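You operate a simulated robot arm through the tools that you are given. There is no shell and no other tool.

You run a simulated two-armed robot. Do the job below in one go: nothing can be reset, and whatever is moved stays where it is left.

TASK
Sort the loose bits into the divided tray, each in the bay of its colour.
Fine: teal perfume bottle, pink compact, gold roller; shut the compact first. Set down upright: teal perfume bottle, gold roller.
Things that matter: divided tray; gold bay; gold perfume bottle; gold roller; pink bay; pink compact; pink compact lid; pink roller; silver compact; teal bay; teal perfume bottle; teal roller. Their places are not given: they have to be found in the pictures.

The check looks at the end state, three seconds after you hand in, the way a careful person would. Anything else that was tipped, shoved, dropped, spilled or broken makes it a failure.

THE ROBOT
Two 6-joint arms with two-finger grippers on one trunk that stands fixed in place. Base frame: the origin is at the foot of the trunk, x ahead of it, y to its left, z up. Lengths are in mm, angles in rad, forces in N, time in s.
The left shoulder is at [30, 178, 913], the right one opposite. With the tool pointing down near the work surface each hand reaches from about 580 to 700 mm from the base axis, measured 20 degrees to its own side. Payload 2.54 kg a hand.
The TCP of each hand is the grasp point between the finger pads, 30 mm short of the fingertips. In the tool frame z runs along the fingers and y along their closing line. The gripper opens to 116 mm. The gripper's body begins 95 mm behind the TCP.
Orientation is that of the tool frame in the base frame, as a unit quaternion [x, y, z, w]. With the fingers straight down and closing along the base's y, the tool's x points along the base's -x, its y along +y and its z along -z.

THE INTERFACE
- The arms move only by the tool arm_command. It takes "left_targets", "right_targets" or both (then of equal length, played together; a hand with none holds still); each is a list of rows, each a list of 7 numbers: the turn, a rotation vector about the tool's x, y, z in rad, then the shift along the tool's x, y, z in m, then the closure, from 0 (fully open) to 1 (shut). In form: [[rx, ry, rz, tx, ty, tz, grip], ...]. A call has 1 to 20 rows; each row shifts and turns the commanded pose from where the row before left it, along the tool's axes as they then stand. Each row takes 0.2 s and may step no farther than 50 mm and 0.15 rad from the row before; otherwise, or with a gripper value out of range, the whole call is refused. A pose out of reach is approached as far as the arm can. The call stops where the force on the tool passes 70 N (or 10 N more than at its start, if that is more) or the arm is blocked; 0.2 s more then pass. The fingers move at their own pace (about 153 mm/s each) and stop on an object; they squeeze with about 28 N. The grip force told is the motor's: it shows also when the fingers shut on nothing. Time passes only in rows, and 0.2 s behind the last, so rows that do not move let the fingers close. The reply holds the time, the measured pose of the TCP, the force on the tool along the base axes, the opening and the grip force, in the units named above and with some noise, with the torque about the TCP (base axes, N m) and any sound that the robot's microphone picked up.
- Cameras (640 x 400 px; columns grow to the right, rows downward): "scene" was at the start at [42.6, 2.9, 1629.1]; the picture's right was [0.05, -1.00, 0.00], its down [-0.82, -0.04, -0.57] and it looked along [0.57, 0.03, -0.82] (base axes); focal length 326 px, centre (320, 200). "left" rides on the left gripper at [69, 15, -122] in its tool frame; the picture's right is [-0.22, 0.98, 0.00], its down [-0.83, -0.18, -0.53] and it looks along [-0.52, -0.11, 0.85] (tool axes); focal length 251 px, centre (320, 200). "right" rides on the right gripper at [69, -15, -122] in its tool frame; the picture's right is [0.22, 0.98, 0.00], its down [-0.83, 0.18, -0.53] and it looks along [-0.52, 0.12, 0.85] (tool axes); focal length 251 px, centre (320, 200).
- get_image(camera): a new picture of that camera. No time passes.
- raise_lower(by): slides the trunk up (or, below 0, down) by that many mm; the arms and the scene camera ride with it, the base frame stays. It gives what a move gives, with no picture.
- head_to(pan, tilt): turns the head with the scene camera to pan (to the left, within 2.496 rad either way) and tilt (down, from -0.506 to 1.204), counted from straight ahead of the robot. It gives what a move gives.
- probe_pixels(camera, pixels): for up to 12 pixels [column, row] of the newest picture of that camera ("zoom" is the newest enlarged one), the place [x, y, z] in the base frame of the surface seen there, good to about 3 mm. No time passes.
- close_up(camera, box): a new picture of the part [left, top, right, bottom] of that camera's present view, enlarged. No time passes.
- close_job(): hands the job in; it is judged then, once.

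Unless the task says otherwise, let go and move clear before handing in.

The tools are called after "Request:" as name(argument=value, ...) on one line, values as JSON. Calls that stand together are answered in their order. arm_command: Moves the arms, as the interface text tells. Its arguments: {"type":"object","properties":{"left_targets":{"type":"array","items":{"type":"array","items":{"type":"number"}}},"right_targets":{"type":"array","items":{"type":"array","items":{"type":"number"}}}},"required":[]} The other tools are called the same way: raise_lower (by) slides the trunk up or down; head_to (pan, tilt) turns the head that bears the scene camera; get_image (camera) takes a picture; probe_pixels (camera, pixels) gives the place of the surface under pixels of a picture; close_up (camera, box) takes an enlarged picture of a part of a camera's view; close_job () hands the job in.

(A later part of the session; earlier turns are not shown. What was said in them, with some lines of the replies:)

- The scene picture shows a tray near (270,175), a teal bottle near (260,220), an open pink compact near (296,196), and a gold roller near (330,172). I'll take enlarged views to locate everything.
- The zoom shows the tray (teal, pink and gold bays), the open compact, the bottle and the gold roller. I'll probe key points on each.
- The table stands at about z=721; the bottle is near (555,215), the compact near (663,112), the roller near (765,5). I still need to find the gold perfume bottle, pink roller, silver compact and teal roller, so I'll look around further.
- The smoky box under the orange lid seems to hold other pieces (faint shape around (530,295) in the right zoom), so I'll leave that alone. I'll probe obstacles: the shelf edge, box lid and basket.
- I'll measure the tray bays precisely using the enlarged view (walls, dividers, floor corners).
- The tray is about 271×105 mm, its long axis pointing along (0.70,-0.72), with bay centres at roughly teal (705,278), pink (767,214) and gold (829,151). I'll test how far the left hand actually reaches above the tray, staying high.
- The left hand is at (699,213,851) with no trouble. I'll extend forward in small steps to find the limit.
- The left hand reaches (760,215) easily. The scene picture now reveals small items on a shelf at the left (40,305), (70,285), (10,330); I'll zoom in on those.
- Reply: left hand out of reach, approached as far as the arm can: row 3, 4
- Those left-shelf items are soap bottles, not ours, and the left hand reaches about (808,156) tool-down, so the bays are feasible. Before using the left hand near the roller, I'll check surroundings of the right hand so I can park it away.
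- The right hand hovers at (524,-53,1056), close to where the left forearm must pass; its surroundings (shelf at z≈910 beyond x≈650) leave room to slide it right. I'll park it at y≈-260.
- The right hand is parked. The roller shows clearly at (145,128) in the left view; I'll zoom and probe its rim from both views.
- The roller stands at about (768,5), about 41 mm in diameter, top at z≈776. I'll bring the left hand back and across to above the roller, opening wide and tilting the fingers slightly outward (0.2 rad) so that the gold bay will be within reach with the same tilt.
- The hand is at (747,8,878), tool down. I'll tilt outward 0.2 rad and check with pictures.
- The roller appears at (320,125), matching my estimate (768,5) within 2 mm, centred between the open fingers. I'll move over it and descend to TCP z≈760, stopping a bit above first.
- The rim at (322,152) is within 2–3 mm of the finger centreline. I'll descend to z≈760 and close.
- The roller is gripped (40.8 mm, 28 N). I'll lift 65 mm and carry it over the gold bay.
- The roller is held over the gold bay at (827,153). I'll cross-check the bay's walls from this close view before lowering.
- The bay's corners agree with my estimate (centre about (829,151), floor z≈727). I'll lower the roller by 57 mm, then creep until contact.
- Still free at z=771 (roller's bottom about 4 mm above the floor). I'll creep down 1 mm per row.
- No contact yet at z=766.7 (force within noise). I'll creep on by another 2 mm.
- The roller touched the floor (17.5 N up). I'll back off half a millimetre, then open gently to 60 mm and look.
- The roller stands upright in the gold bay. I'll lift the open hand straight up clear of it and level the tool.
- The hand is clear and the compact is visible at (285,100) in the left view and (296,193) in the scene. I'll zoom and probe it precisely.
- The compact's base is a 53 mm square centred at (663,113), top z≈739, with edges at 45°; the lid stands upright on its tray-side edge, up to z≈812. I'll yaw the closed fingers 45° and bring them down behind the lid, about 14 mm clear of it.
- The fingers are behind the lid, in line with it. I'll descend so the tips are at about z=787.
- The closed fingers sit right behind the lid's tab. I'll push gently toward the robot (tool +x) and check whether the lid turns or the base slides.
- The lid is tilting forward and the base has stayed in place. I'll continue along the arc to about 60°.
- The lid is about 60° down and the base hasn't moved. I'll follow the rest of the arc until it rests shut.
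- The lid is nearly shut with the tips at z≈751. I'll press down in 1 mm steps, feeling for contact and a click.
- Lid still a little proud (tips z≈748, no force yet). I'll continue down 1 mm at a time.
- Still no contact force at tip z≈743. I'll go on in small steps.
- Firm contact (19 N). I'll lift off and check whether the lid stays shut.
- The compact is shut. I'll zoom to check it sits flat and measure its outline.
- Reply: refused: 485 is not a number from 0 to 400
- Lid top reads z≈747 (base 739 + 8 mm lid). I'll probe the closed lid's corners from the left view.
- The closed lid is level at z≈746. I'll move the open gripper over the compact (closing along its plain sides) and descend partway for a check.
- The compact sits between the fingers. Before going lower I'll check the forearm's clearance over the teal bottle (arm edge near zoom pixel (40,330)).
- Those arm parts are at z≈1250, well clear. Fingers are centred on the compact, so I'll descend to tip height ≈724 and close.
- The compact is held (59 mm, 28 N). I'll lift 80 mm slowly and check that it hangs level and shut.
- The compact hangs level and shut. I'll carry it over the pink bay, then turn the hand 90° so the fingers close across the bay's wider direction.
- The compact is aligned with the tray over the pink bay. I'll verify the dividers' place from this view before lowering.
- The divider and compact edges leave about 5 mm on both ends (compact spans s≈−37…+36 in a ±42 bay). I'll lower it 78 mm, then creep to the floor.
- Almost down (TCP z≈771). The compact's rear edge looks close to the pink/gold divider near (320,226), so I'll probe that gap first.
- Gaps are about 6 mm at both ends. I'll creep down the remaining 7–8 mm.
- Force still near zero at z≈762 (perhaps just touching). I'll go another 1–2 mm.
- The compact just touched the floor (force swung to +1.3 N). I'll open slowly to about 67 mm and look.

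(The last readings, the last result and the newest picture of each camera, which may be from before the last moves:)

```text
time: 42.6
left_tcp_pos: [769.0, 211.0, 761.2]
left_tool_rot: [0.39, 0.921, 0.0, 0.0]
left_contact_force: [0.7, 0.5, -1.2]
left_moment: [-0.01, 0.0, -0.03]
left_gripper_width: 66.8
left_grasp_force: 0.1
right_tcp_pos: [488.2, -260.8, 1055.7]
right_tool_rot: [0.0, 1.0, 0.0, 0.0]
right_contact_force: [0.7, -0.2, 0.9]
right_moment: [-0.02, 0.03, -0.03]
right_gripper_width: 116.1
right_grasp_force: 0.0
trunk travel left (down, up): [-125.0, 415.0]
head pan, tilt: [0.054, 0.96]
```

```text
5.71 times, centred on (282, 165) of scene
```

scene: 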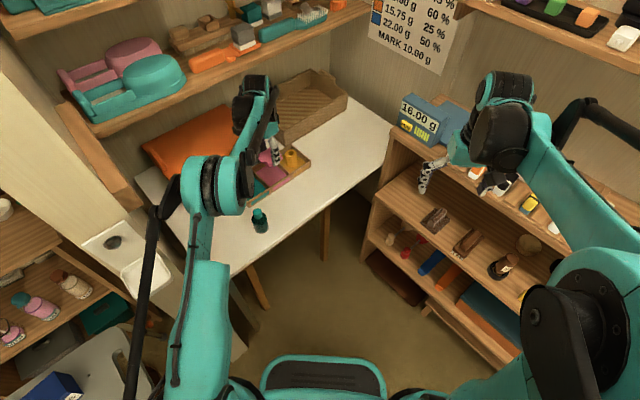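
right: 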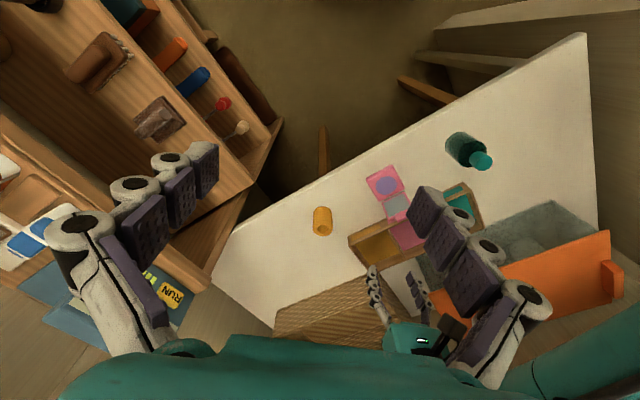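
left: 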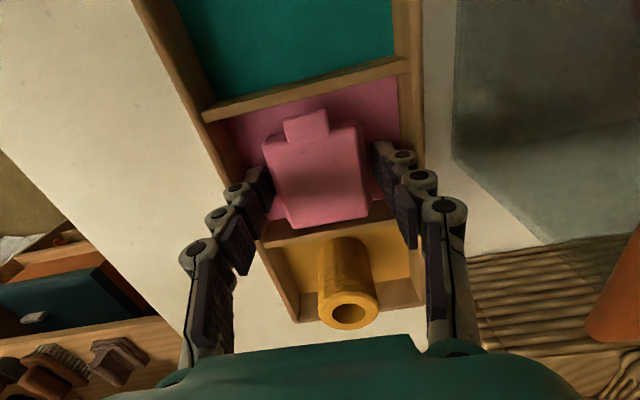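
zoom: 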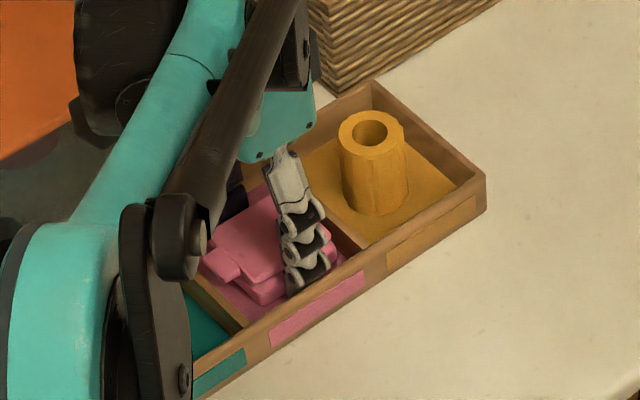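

The compact rests flat and shut in the pink bay. I'll lift straight up slowly.

Request:
arm_command(left_targets=[[0, 0, 0, 0, 0, -0.01, 0.42], [0, 0, 0, 0, 0, -0.02, 0.42], [0, 0, 0, 0, 0, -0.035, 0.42], [0, 0, 0, 0, 0, -0.045, 0.42], [0, 0, 0, 0, 0, -0.03, 0.42], [0, 0, 0, 0, 0, 0, 0.42]])

Request:
get_image(camera="left")

Request:
close_up(camera="scene", box=[232, 140, 328, 235])

```text
time: 44.0
left_tcp_pos: [770.2, 209.7, 903.2]
left_tool_rot: [0.39, 0.921, 0.0, 0.0]
left_contact_force: [-0.6, -0.2, 0.0]
left_moment: [0.01, -0.01, -0.02]
left_gripper_width: 67.3
left_grasp_force: 0.1
right_tcp_pos: [487.9, -261.2, 1055.7]
right_tool_rot: [0.0, 1.0, 0.0, 0.0]
right_contact_force: [0.4, 0.2, 0.1]
right_moment: [-0.02, 0.01, 0.0]
right_gripper_width: 116.0
right_grasp_force: 0.0
trunk travel left (down, up): [-125.0, 415.0]
head pan, tilt: [0.054, 0.96]
```

```text
taken
```

left: 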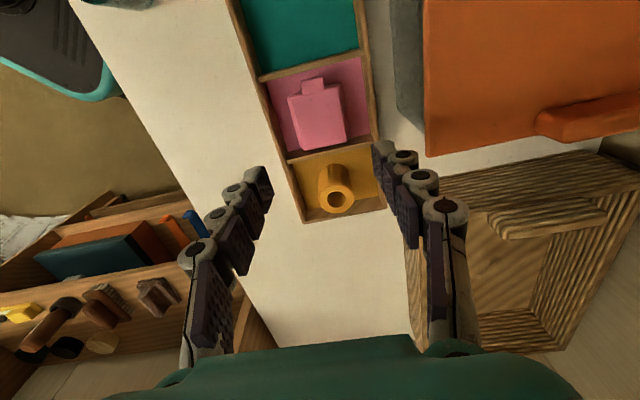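

```text
4.21 times, centred on (280, 188) of scene
```

zoom: 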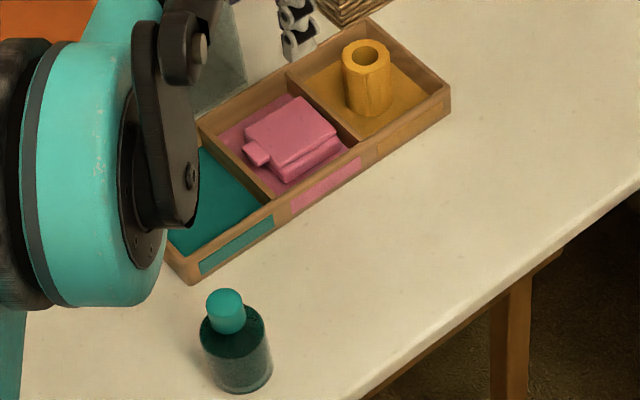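

Both are placed well: roller upright in gold, compact shut in pink. Next, the teal bottle near scene (256,220); I'll zoom and measure it.

Request:
close_up(camera="scene", box=[236, 198, 284, 238])

Request:
probe_pixels(camera="zoom", pixels=[[265, 100], [235, 100], [300, 100], [265, 70], [265, 130], [320, 180], [270, 200], [200, 190], [350, 190], [340, 280], [300, 340], [260, 300]])

```text
10.00 times, centred on (260, 218) of scene
```

zoom: 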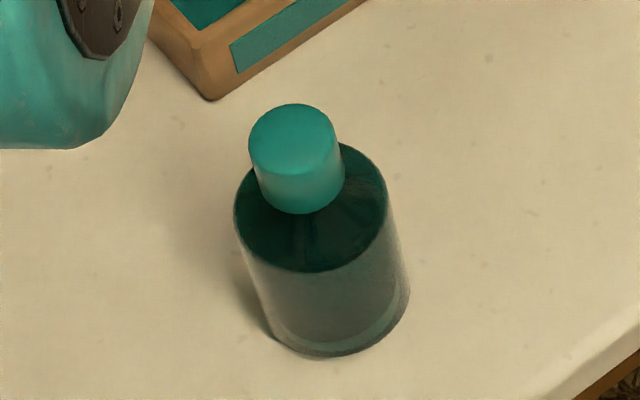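

```text
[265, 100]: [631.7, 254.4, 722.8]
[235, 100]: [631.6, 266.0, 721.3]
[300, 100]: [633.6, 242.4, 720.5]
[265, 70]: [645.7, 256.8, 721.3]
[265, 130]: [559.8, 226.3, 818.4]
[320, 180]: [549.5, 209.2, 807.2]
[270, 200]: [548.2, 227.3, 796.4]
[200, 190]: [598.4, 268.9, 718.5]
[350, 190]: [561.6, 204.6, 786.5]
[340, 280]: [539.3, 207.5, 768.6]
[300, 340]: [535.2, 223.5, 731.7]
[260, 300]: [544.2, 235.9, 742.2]
```

The bottle's axis is at about (555.5,217): body 47 mm wide up to z≈787, cap top 818. Keeping this hand yaw (good for the teal bay), I'll move above it with fingers open.

Request:
arm_command(left_targets=[[0, 0, 0, 0.03068, -0.02978, 0, 0.42], [0, 0, 0, 0.03068, -0.02978, 0, 0.42], [0, 0, 0, 0.03068, -0.02978, 0, 0.3], [0, 0, 0, 0.03068, -0.02978, 0, 0.2], [0, 0, 0, 0.03068, -0.02978, 0, 0.2], [0, 0, 0, 0, 0, 0, 0.2]])

Request:
get_image(camera="left")

Request:
get_image(camera="scene")

```text
time: 45.4
left_tcp_pos: [556.6, 217.1, 900.1]
left_tool_rot: [0.39, 0.921, 0.001, -0.001]
left_contact_force: [-0.7, 0.3, -0.1]
left_moment: [0.0, 0.02, 0.0]
left_gripper_width: 92.9
left_grasp_force: 0.1
right_tcp_pos: [488.4, -262.1, 1055.0]
right_tool_rot: [0.0, 1.0, 0.0, 0.0]
right_contact_force: [-0.3, 0.8, -0.3]
right_moment: [-0.03, 0.02, -0.01]
right_gripper_width: 116.2
right_grasp_force: 0.2
trunk travel left (down, up): [-125.0, 415.0]
head pan, tilt: [0.054, 0.96]
```

```text
taken
```

left: 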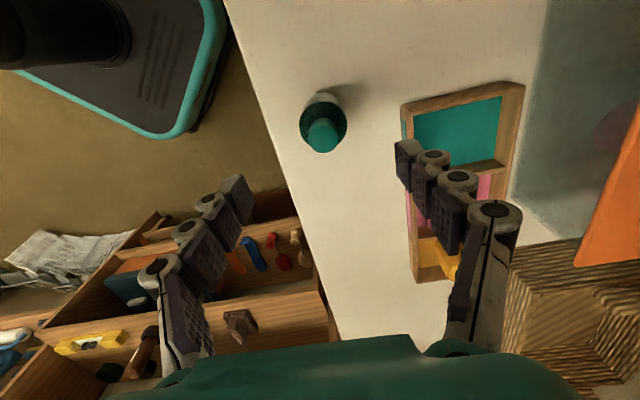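

```text
taken
```

scene: 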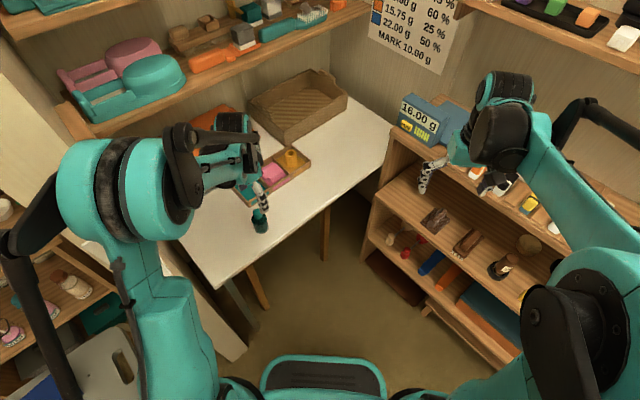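

The bottle shows at (322,130) between the fingers. I'll zoom to refine the offset and descend only when well centred.

Request:
close_up(camera="left", box=[280, 80, 368, 160])

Request:
probe_pixels(camera="left", pixels=[[323, 137], [310, 137], [336, 137], [323, 125], [323, 148], [305, 120], [343, 120], [323, 100]])

```text
5.00 times, centred on (324, 120) of left
```

zoom: 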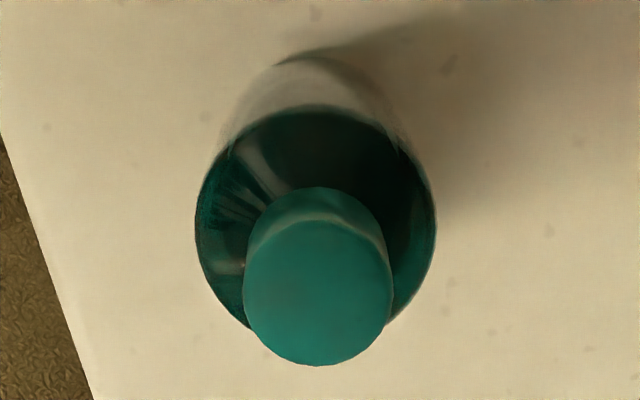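

```text
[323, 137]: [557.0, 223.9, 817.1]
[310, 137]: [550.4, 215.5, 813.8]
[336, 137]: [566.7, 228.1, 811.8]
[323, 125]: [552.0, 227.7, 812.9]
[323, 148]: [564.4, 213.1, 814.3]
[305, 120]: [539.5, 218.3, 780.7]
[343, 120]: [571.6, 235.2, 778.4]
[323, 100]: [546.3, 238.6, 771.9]
```

Both views agree within ~4 mm; I'll shift a couple of millimetres and descend to z≈825 (tips beside the cap) for another look.

Request:
arm_command(left_targets=[[0, 0, 0, 0.002, 0.0025, 0.02, 0.2], [0, 0, 0, 0, 0, 0.03, 0.2], [0, 0, 0, 0, 0, 0.025, 0.2], [0, 0, 0, 0, 0, 0, 0.2]])

Request:
get_image(camera="left")

Request:
close_up(camera="scene", box=[220, 170, 300, 240])

```text
time: 46.4
left_tcp_pos: [555.4, 220.2, 826.4]
left_tool_rot: [0.391, 0.92, 0.0, 0.0]
left_contact_force: [0.2, -0.6, -0.4]
left_moment: [-0.02, -0.01, 0.04]
left_gripper_width: 93.2
left_grasp_force: 0.1
right_tcp_pos: [489.0, -262.2, 1055.6]
right_tool_rot: [0.0, 1.0, 0.0, 0.001]
right_contact_force: [0.4, 0.8, -0.4]
right_moment: [-0.01, 0.01, 0.03]
right_gripper_width: 116.0
right_grasp_force: 0.1
trunk travel left (down, up): [-125.0, 415.0]
head pan, tilt: [0.054, 0.96]
```

```text
taken
```

left: 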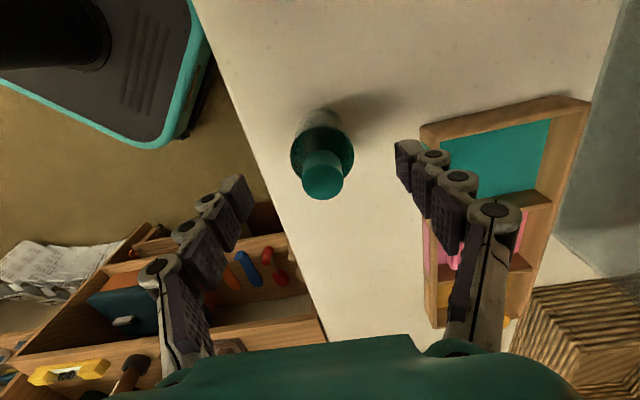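

```text
5.71 times, centred on (260, 205) of scene
```

zoom: 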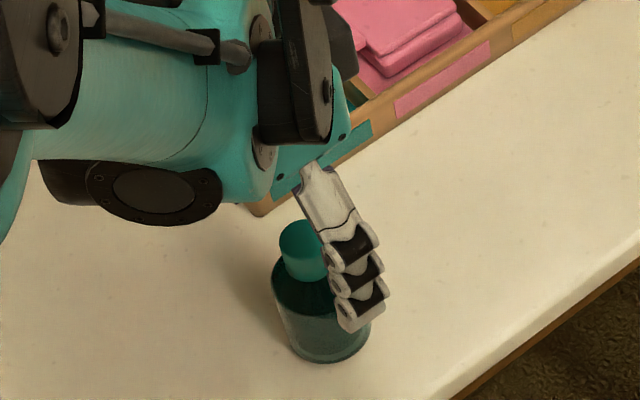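

The cap is centred between the fingers. I'll check the wrist housing's height above the table before going lower (scene zoom (150,190)).

Request:
probe_pixels(camera="zoom", pixels=[[150, 190], [60, 190], [220, 190], [100, 150], [260, 190], [30, 150], [300, 180]])

```text
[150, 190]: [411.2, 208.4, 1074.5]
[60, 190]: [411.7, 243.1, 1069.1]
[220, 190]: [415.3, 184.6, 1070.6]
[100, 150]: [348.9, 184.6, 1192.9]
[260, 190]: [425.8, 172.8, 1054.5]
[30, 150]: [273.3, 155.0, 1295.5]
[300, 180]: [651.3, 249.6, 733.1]
```

Everything else is far above. I'll descend to TCP z≈762 and close on the bottle's body.

Request:
arm_command(left_targets=[[0, 0, 0, 0, 0, 0.032, 0.2], [0, 0, 0, 0, 0, 0.032, 0.2], [0, 0, 0, 0, 0, 0, 0.4], [0, 0, 0, 0, 0, 0, 0.52], [0, 0, 0, 0, 0, 0, 0.58], [0, 0, 0, 0, 0, 0, 1.0], [0, 0, 0, 0, 0, 0, 1.0]])

Request:
get_image(camera="left")

Request:
close_up(camera="scene", box=[220, 170, 300, 240])

```text
time: 48.0
left_tcp_pos: [557.2, 219.7, 761.5]
left_tool_rot: [0.391, 0.921, 0.0, 0.0]
left_contact_force: [0.4, 0.0, 0.6]
left_moment: [-0.01, 0.01, -0.03]
left_gripper_width: 46.1
left_grasp_force: 27.7
right_tcp_pos: [489.1, -261.5, 1054.4]
right_tool_rot: [0.0, 1.0, 0.0, 0.0]
right_contact_force: [-0.6, 0.3, -0.6]
right_moment: [-0.01, -0.02, 0.01]
right_gripper_width: 116.2
right_grasp_force: 0.1
trunk travel left (down, up): [-125.0, 415.0]
head pan, tilt: [0.054, 0.96]
```

```text
taken
```

left: 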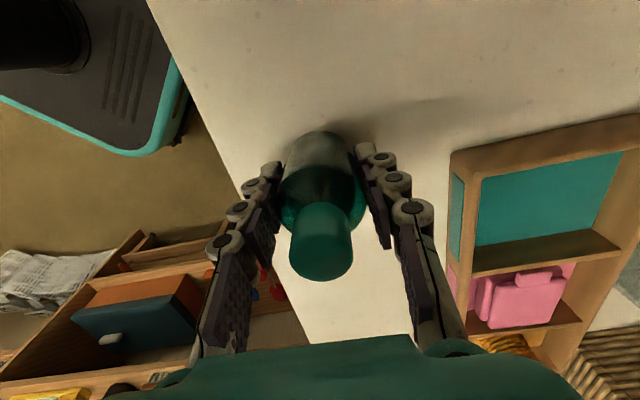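

```text
5.71 times, centred on (260, 205) of scene
```

zoom: 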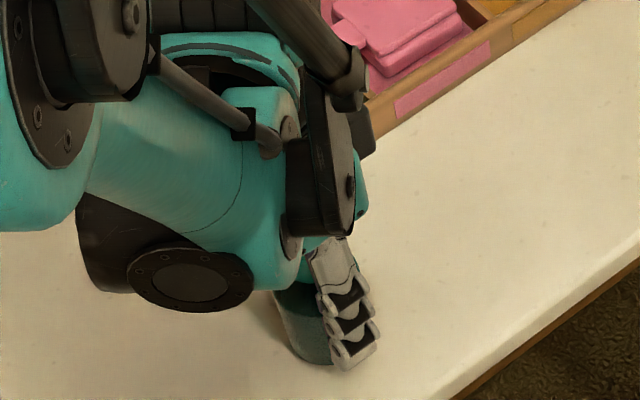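

The bottle is gripped (46 mm, 28 N). I'll lift it straight up and carry it over the teal bay.

Request:
arm_command(left_targets=[[0, 0, 0, 0, 0, -0.01, 1.0], [0, 0, 0, 0, 0, -0.035, 1.0], [0, 0, 0, 0, 0, -0.043, 1.0], [0, 0, 0, -0.01528, 0.03688, 0, 1.0], [0, 0, 0, -0.01528, 0.03688, 0, 1.0], [0, 0, 0, -0.01528, 0.03688, 0, 1.0], [0, 0, 0, -0.01528, 0.03688, 0, 1.0], [0, 0, 0, 0, 0, 0, 1.0]])

Request:
get_image(camera="left")

Request:
get_image(camera="scene")

Request:
close_up(camera="scene", box=[210, 140, 306, 210])

```text
time: 49.8
left_tcp_pos: [703.7, 280.5, 849.6]
left_tool_rot: [0.391, 0.92, -0.001, 0.0]
left_contact_force: [-0.2, 0.5, -2.0]
left_moment: [0.0, -0.01, -0.01]
left_gripper_width: 45.9
left_grasp_force: 28.0
right_tcp_pos: [486.9, -260.6, 1055.5]
right_tool_rot: [-0.001, 1.0, -0.001, 0.0]
right_contact_force: [0.2, 0.1, 0.1]
right_moment: [-0.02, -0.01, 0.04]
right_gripper_width: 115.9
right_grasp_force: 0.1
trunk travel left (down, up): [-125.0, 415.0]
head pan, tilt: [0.054, 0.96]
```

```text
taken
```

left: 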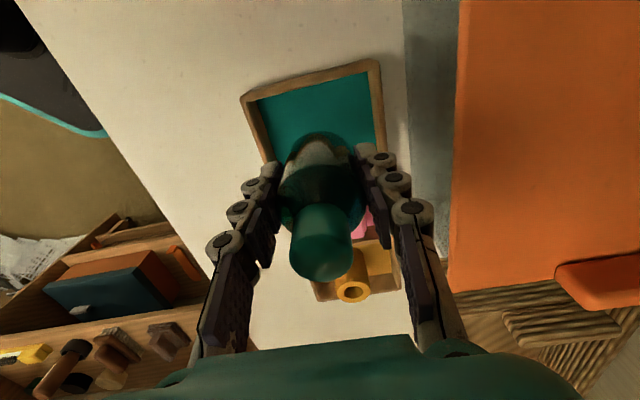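

```text
taken
```

scene: 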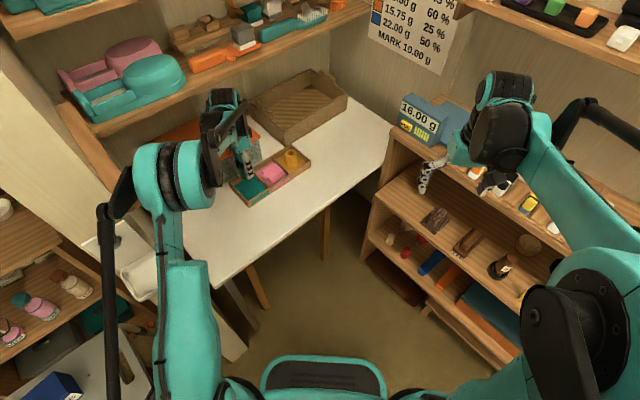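

```text
5.71 times, centred on (258, 175) of scene
```

zoom: 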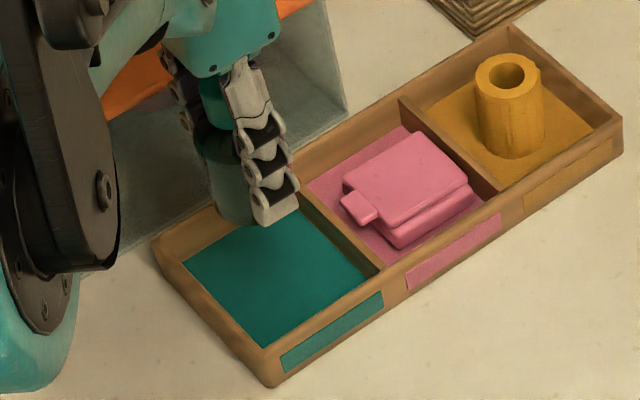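

The bottle is over the teal bay, central to within about 3 mm. I'll lower it 77 mm and then creep.

Request:
arm_command(left_targets=[[0, 0, 0, -0.0015, 0, 0.03, 1.0], [0, 0, 0, 0, 0, 0.025, 1.0], [0, 0, 0, 0, 0, 0.015, 1.0], [0, 0, 0, 0, 0, 0.007, 1.0], [0, 0, 0, 0, 0, 0, 1.0]])

Request:
get_image(camera="left")

Request:
close_up(camera="scene", box=[210, 140, 306, 210])

```text
time: 51.0
left_tcp_pos: [707.6, 277.3, 771.6]
left_tool_rot: [0.39, 0.921, 0.0, 0.0]
left_contact_force: [0.0, -0.2, -1.1]
left_moment: [-0.01, -0.02, -0.01]
left_gripper_width: 46.1
left_grasp_force: 28.2
right_tcp_pos: [487.9, -260.8, 1056.4]
right_tool_rot: [0.0, 1.0, 0.0, 0.0]
right_contact_force: [0.3, -0.3, -0.2]
right_moment: [-0.04, -0.01, -0.02]
right_gripper_width: 115.8
right_grasp_force: 0.0
trunk travel left (down, up): [-125.0, 415.0]
head pan, tilt: [0.054, 0.96]
```

```text
taken
```

left: 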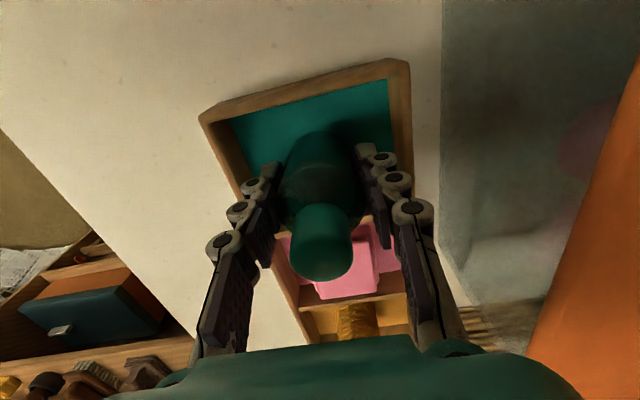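

```text
5.71 times, centred on (258, 175) of scene
```

zoom: 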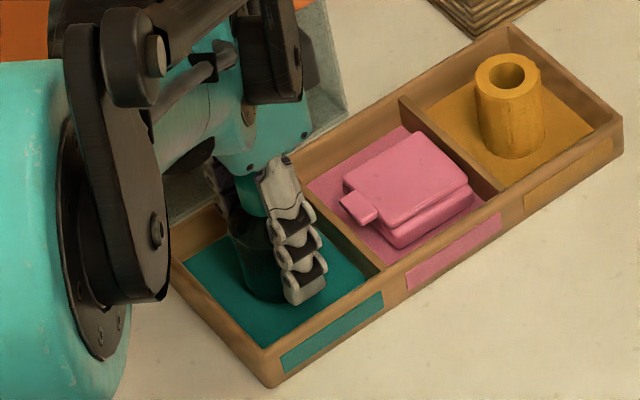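

It is inside the bay, upright, still free. I'll creep down.

Request:
arm_command(left_targets=[[0, 0, 0, 0, 0, 0.001, 1.0], [0, 0, 0, 0, 0, 0.001, 1.0], [0, 0, 0, 0, 0, 0.001, 1.0], [0, 0, 0, 0, 0, 0, 1.0]])

```text
time: 52.0
left_tcp_pos: [705.3, 278.7, 769.5]
left_tool_rot: [0.391, 0.921, 0.0, 0.0]
left_contact_force: [-0.5, 0.3, -1.8]
left_moment: [0.01, 0.0, 0.02]
left_gripper_width: 45.9
left_grasp_force: 27.8
right_tcp_pos: [489.2, -260.9, 1056.0]
right_tool_rot: [-0.001, 1.0, 0.0, 0.0]
right_contact_force: [-0.3, -0.8, 0.4]
right_moment: [-0.01, 0.0, -0.02]
right_gripper_width: 116.1
right_grasp_force: 0.0
trunk travel left (down, up): [-125.0, 415.0]
head pan, tilt: [0.054, 0.96]
```

Request:
arm_command(left_targets=[[0, 0, 0, 0, 0, 0.001, 1.0], [0, 0, 0, 0, 0, 0, 1.0]])

```text
time: 52.6
left_tcp_pos: [705.8, 277.7, 768.4]
left_tool_rot: [0.39, 0.921, 0.0, 0.0]
left_contact_force: [2.6, 0.4, 2.1]
left_moment: [0.0, -0.09, 0.01]
left_gripper_width: 46.0
left_grasp_force: 28.4
right_tcp_pos: [489.3, -260.4, 1055.4]
right_tool_rot: [0.0, 1.0, 0.0, 0.0]
right_contact_force: [-0.7, -0.5, 0.8]
right_moment: [-0.01, 0.05, 0.03]
right_gripper_width: 115.9
right_grasp_force: 0.0
trunk travel left (down, up): [-125.0, 415.0]
head pan, tilt: [0.054, 0.96]
```

The bottle has just touched the floor (+2 N). I'll open slowly and look.

Request:
arm_command(left_targets=[[0, 0, 0, 0, 0, 0, 0.58], [0, 0, 0, 0, 0, 0, 0.54], [0, 0, 0, 0, 0, 0, 0.48], [0, 0, 0, 0, 0, 0, 0.45], [0, 0, 0, 0, 0, 0, 0.45]])

Request:
get_image(camera="left")

Request:
close_up(camera="scene", box=[210, 140, 306, 210])

```text
time: 53.8
left_tcp_pos: [705.7, 278.4, 767.9]
left_tool_rot: [0.391, 0.921, 0.0, 0.0]
left_contact_force: [0.6, 0.3, -0.6]
left_moment: [0.01, 0.0, 0.03]
left_gripper_width: 63.8
left_grasp_force: 0.0
right_tcp_pos: [488.8, -262.0, 1056.2]
right_tool_rot: [0.0, 1.0, -0.001, 0.0]
right_contact_force: [-0.3, -0.4, 0.3]
right_moment: [-0.02, 0.02, -0.02]
right_gripper_width: 116.1
right_grasp_force: 0.0
trunk travel left (down, up): [-125.0, 415.0]
head pan, tilt: [0.054, 0.96]
```

```text
taken
```

left: 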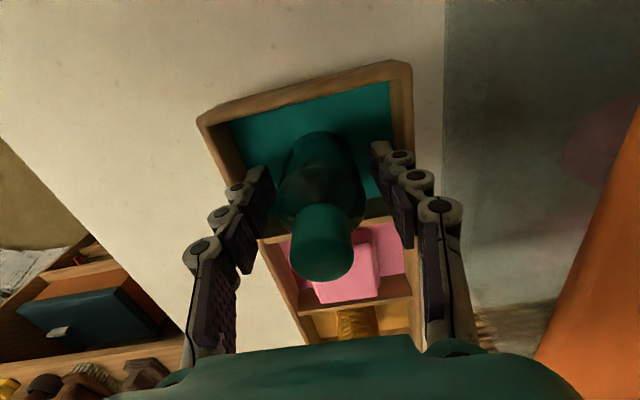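

```text
5.71 times, centred on (258, 175) of scene
```

zoom: 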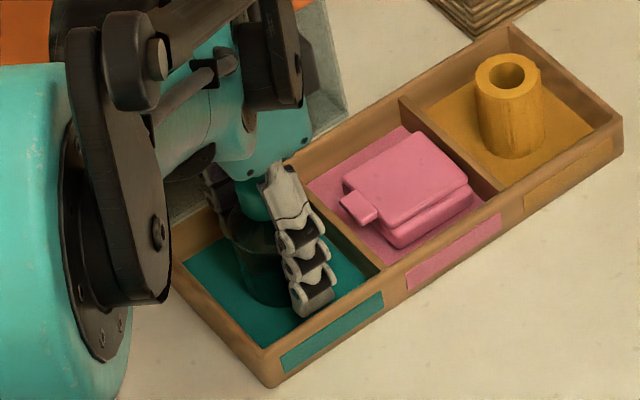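

The bottle stands upright in the teal bay, released. I'll lift straight up and retreat the arm.

Request:
arm_command(left_targets=[[0, 0, 0, 0, 0, -0.01, 0.45], [0, 0, 0, 0, 0, -0.025, 0.45], [0, 0, 0, 0, 0, -0.035, 0.45], [0, 0, 0, 0, 0, -0.04, 0.45], [0, 0, 0, 0, 0, -0.03, 0.45], [0, 0, 0, 0.0312, -0.0173, -0.0167, 0.45], [0, 0, 0, 0.0312, -0.0173, -0.0167, 0.45], [0, 0, 0, 0.0312, -0.0173, -0.0167, 0.45], [0, 0, 0, 0.0312, -0.0173, -0.0167, 0.45], [0, 0, 0, 0.0312, -0.0173, -0.0167, 0.45], [0, 0, 0, 0.0312, -0.0173, -0.0167, 0.45], [0, 0, 0, 0, 0, 0, 0.45]])

Request:
get_image(camera="left")

Request:
get_image(camera="scene")

Request:
close_up(camera="scene", box=[218, 140, 330, 220])

```text
time: 56.4
left_tcp_pos: [502.4, 339.5, 1007.6]
left_tool_rot: [0.391, 0.92, 0.0, 0.0]
left_contact_force: [0.0, -0.2, -0.2]
left_moment: [-0.01, 0.02, 0.02]
left_gripper_width: 63.7
left_grasp_force: 0.0
right_tcp_pos: [489.1, -261.7, 1055.8]
right_tool_rot: [0.0, 1.0, -0.001, 0.0]
right_contact_force: [0.4, 0.0, 0.4]
right_moment: [0.0, 0.03, 0.0]
right_gripper_width: 115.9
right_grasp_force: 0.0
trunk travel left (down, up): [-125.0, 415.0]
head pan, tilt: [0.054, 0.96]
```

```text
taken
```

left: 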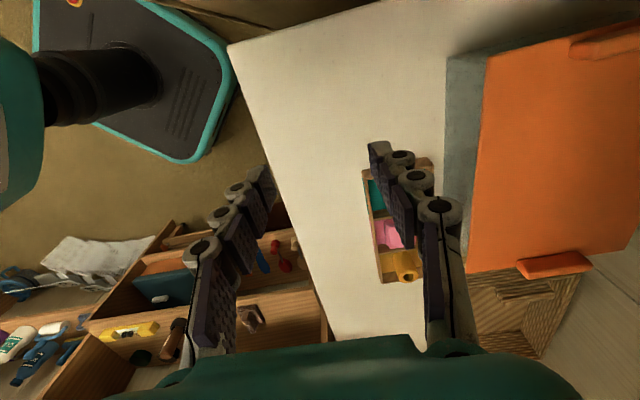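

```text
taken
```

scene: 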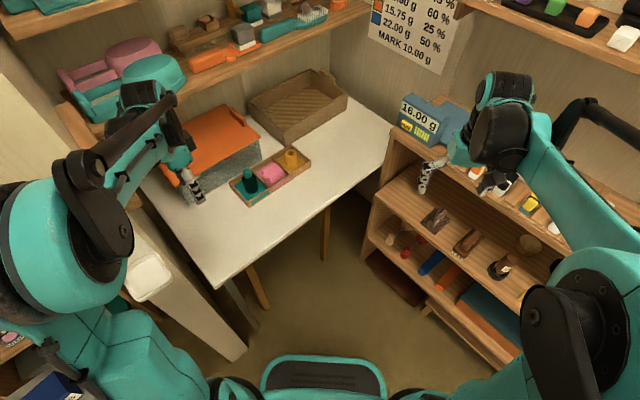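

```text
5.00 times, centred on (274, 180) of scene
```

zoom: 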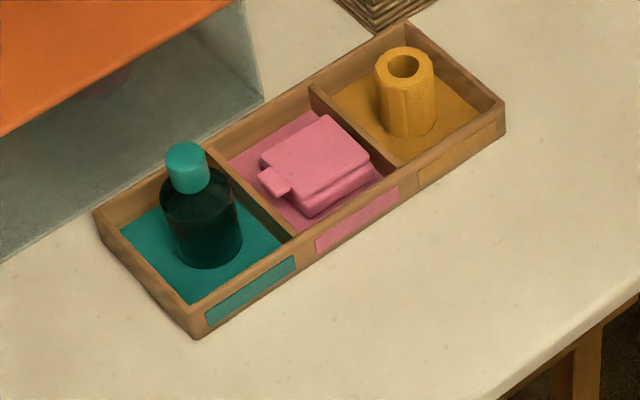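

All three sit in their bays. I'll check finally that the compact's lid is level and the tray hasn't shifted.

Request:
close_up(camera="scene", box=[256, 158, 296, 186])

Request:
probe_pixels(camera="zoom", pixels=[[300, 120], [200, 210], [310, 230], [410, 150], [300, 180], [170, 250]])

Request:
close_up(camera="scene", box=[218, 140, 330, 220])

Request:
probe_pixels(camera="zoom", pixels=[[94, 212], [408, 22], [504, 102], [195, 330], [187, 160], [404, 50], [100, 80]])

```text
14.29 times, centred on (276, 172) of scene
```

zoom: 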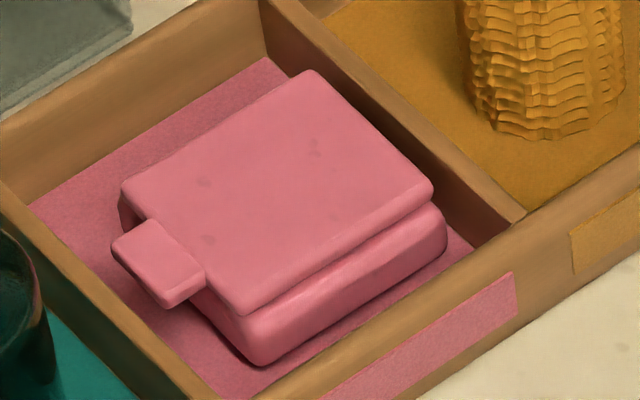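

```text
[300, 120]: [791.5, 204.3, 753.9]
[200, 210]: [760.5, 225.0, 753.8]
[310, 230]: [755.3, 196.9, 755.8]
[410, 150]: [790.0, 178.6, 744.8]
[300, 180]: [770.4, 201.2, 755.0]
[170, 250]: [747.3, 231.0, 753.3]
```

```text
5.00 times, centred on (274, 180) of scene
```

zoom: 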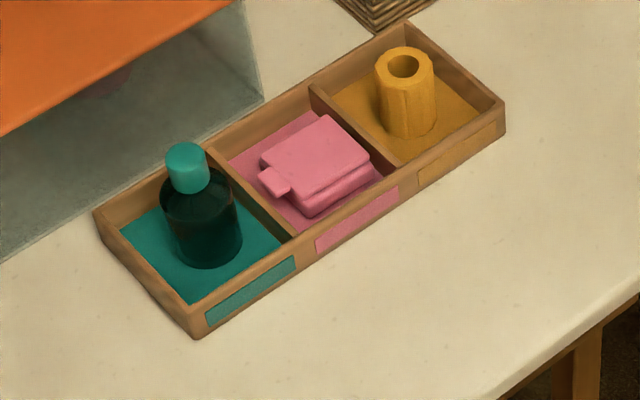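

```text
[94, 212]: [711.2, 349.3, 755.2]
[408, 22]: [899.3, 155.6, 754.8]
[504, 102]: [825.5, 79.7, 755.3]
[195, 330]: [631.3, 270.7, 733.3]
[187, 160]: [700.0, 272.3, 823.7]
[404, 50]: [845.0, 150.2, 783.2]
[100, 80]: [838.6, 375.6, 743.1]
```

The lid is level at z≈754 and shut, the tray corners match their first places ((711,349), (899,156), (825,80)), the bottle and roller stand upright in their bays, and both hands are clear. I'm handing the job in.

Request:
close_job()

```text
The job is handed in.
```

I sorted the three bits into the tray and handed the job in; the check's verdict hasn't come back.

- **Gold roller:** it stands upright in the gold bay.
- **Pink compact:** I shut the lid first and pressed it down with about 19 N. I heard no click, but the lid stayed level and shut through the lift and in the last pictures. It lies flat in the pink bay, turned 90° from how it lay on the table.
- **Teal perfume bottle:** it stands upright in the teal bay.

Nothing was knocked or dropped, and the tray's corners read the same as at the start, within the cameras' accuracy. Both hands are let go and clear.

I never clearly saw the gold perfume bottle, pink roller, silver compact or teal roller. Faint shapes show inside the smoky box under the orange lid, so I took those four to be in there. I left the box shut because only the three bits above were named for sorting.
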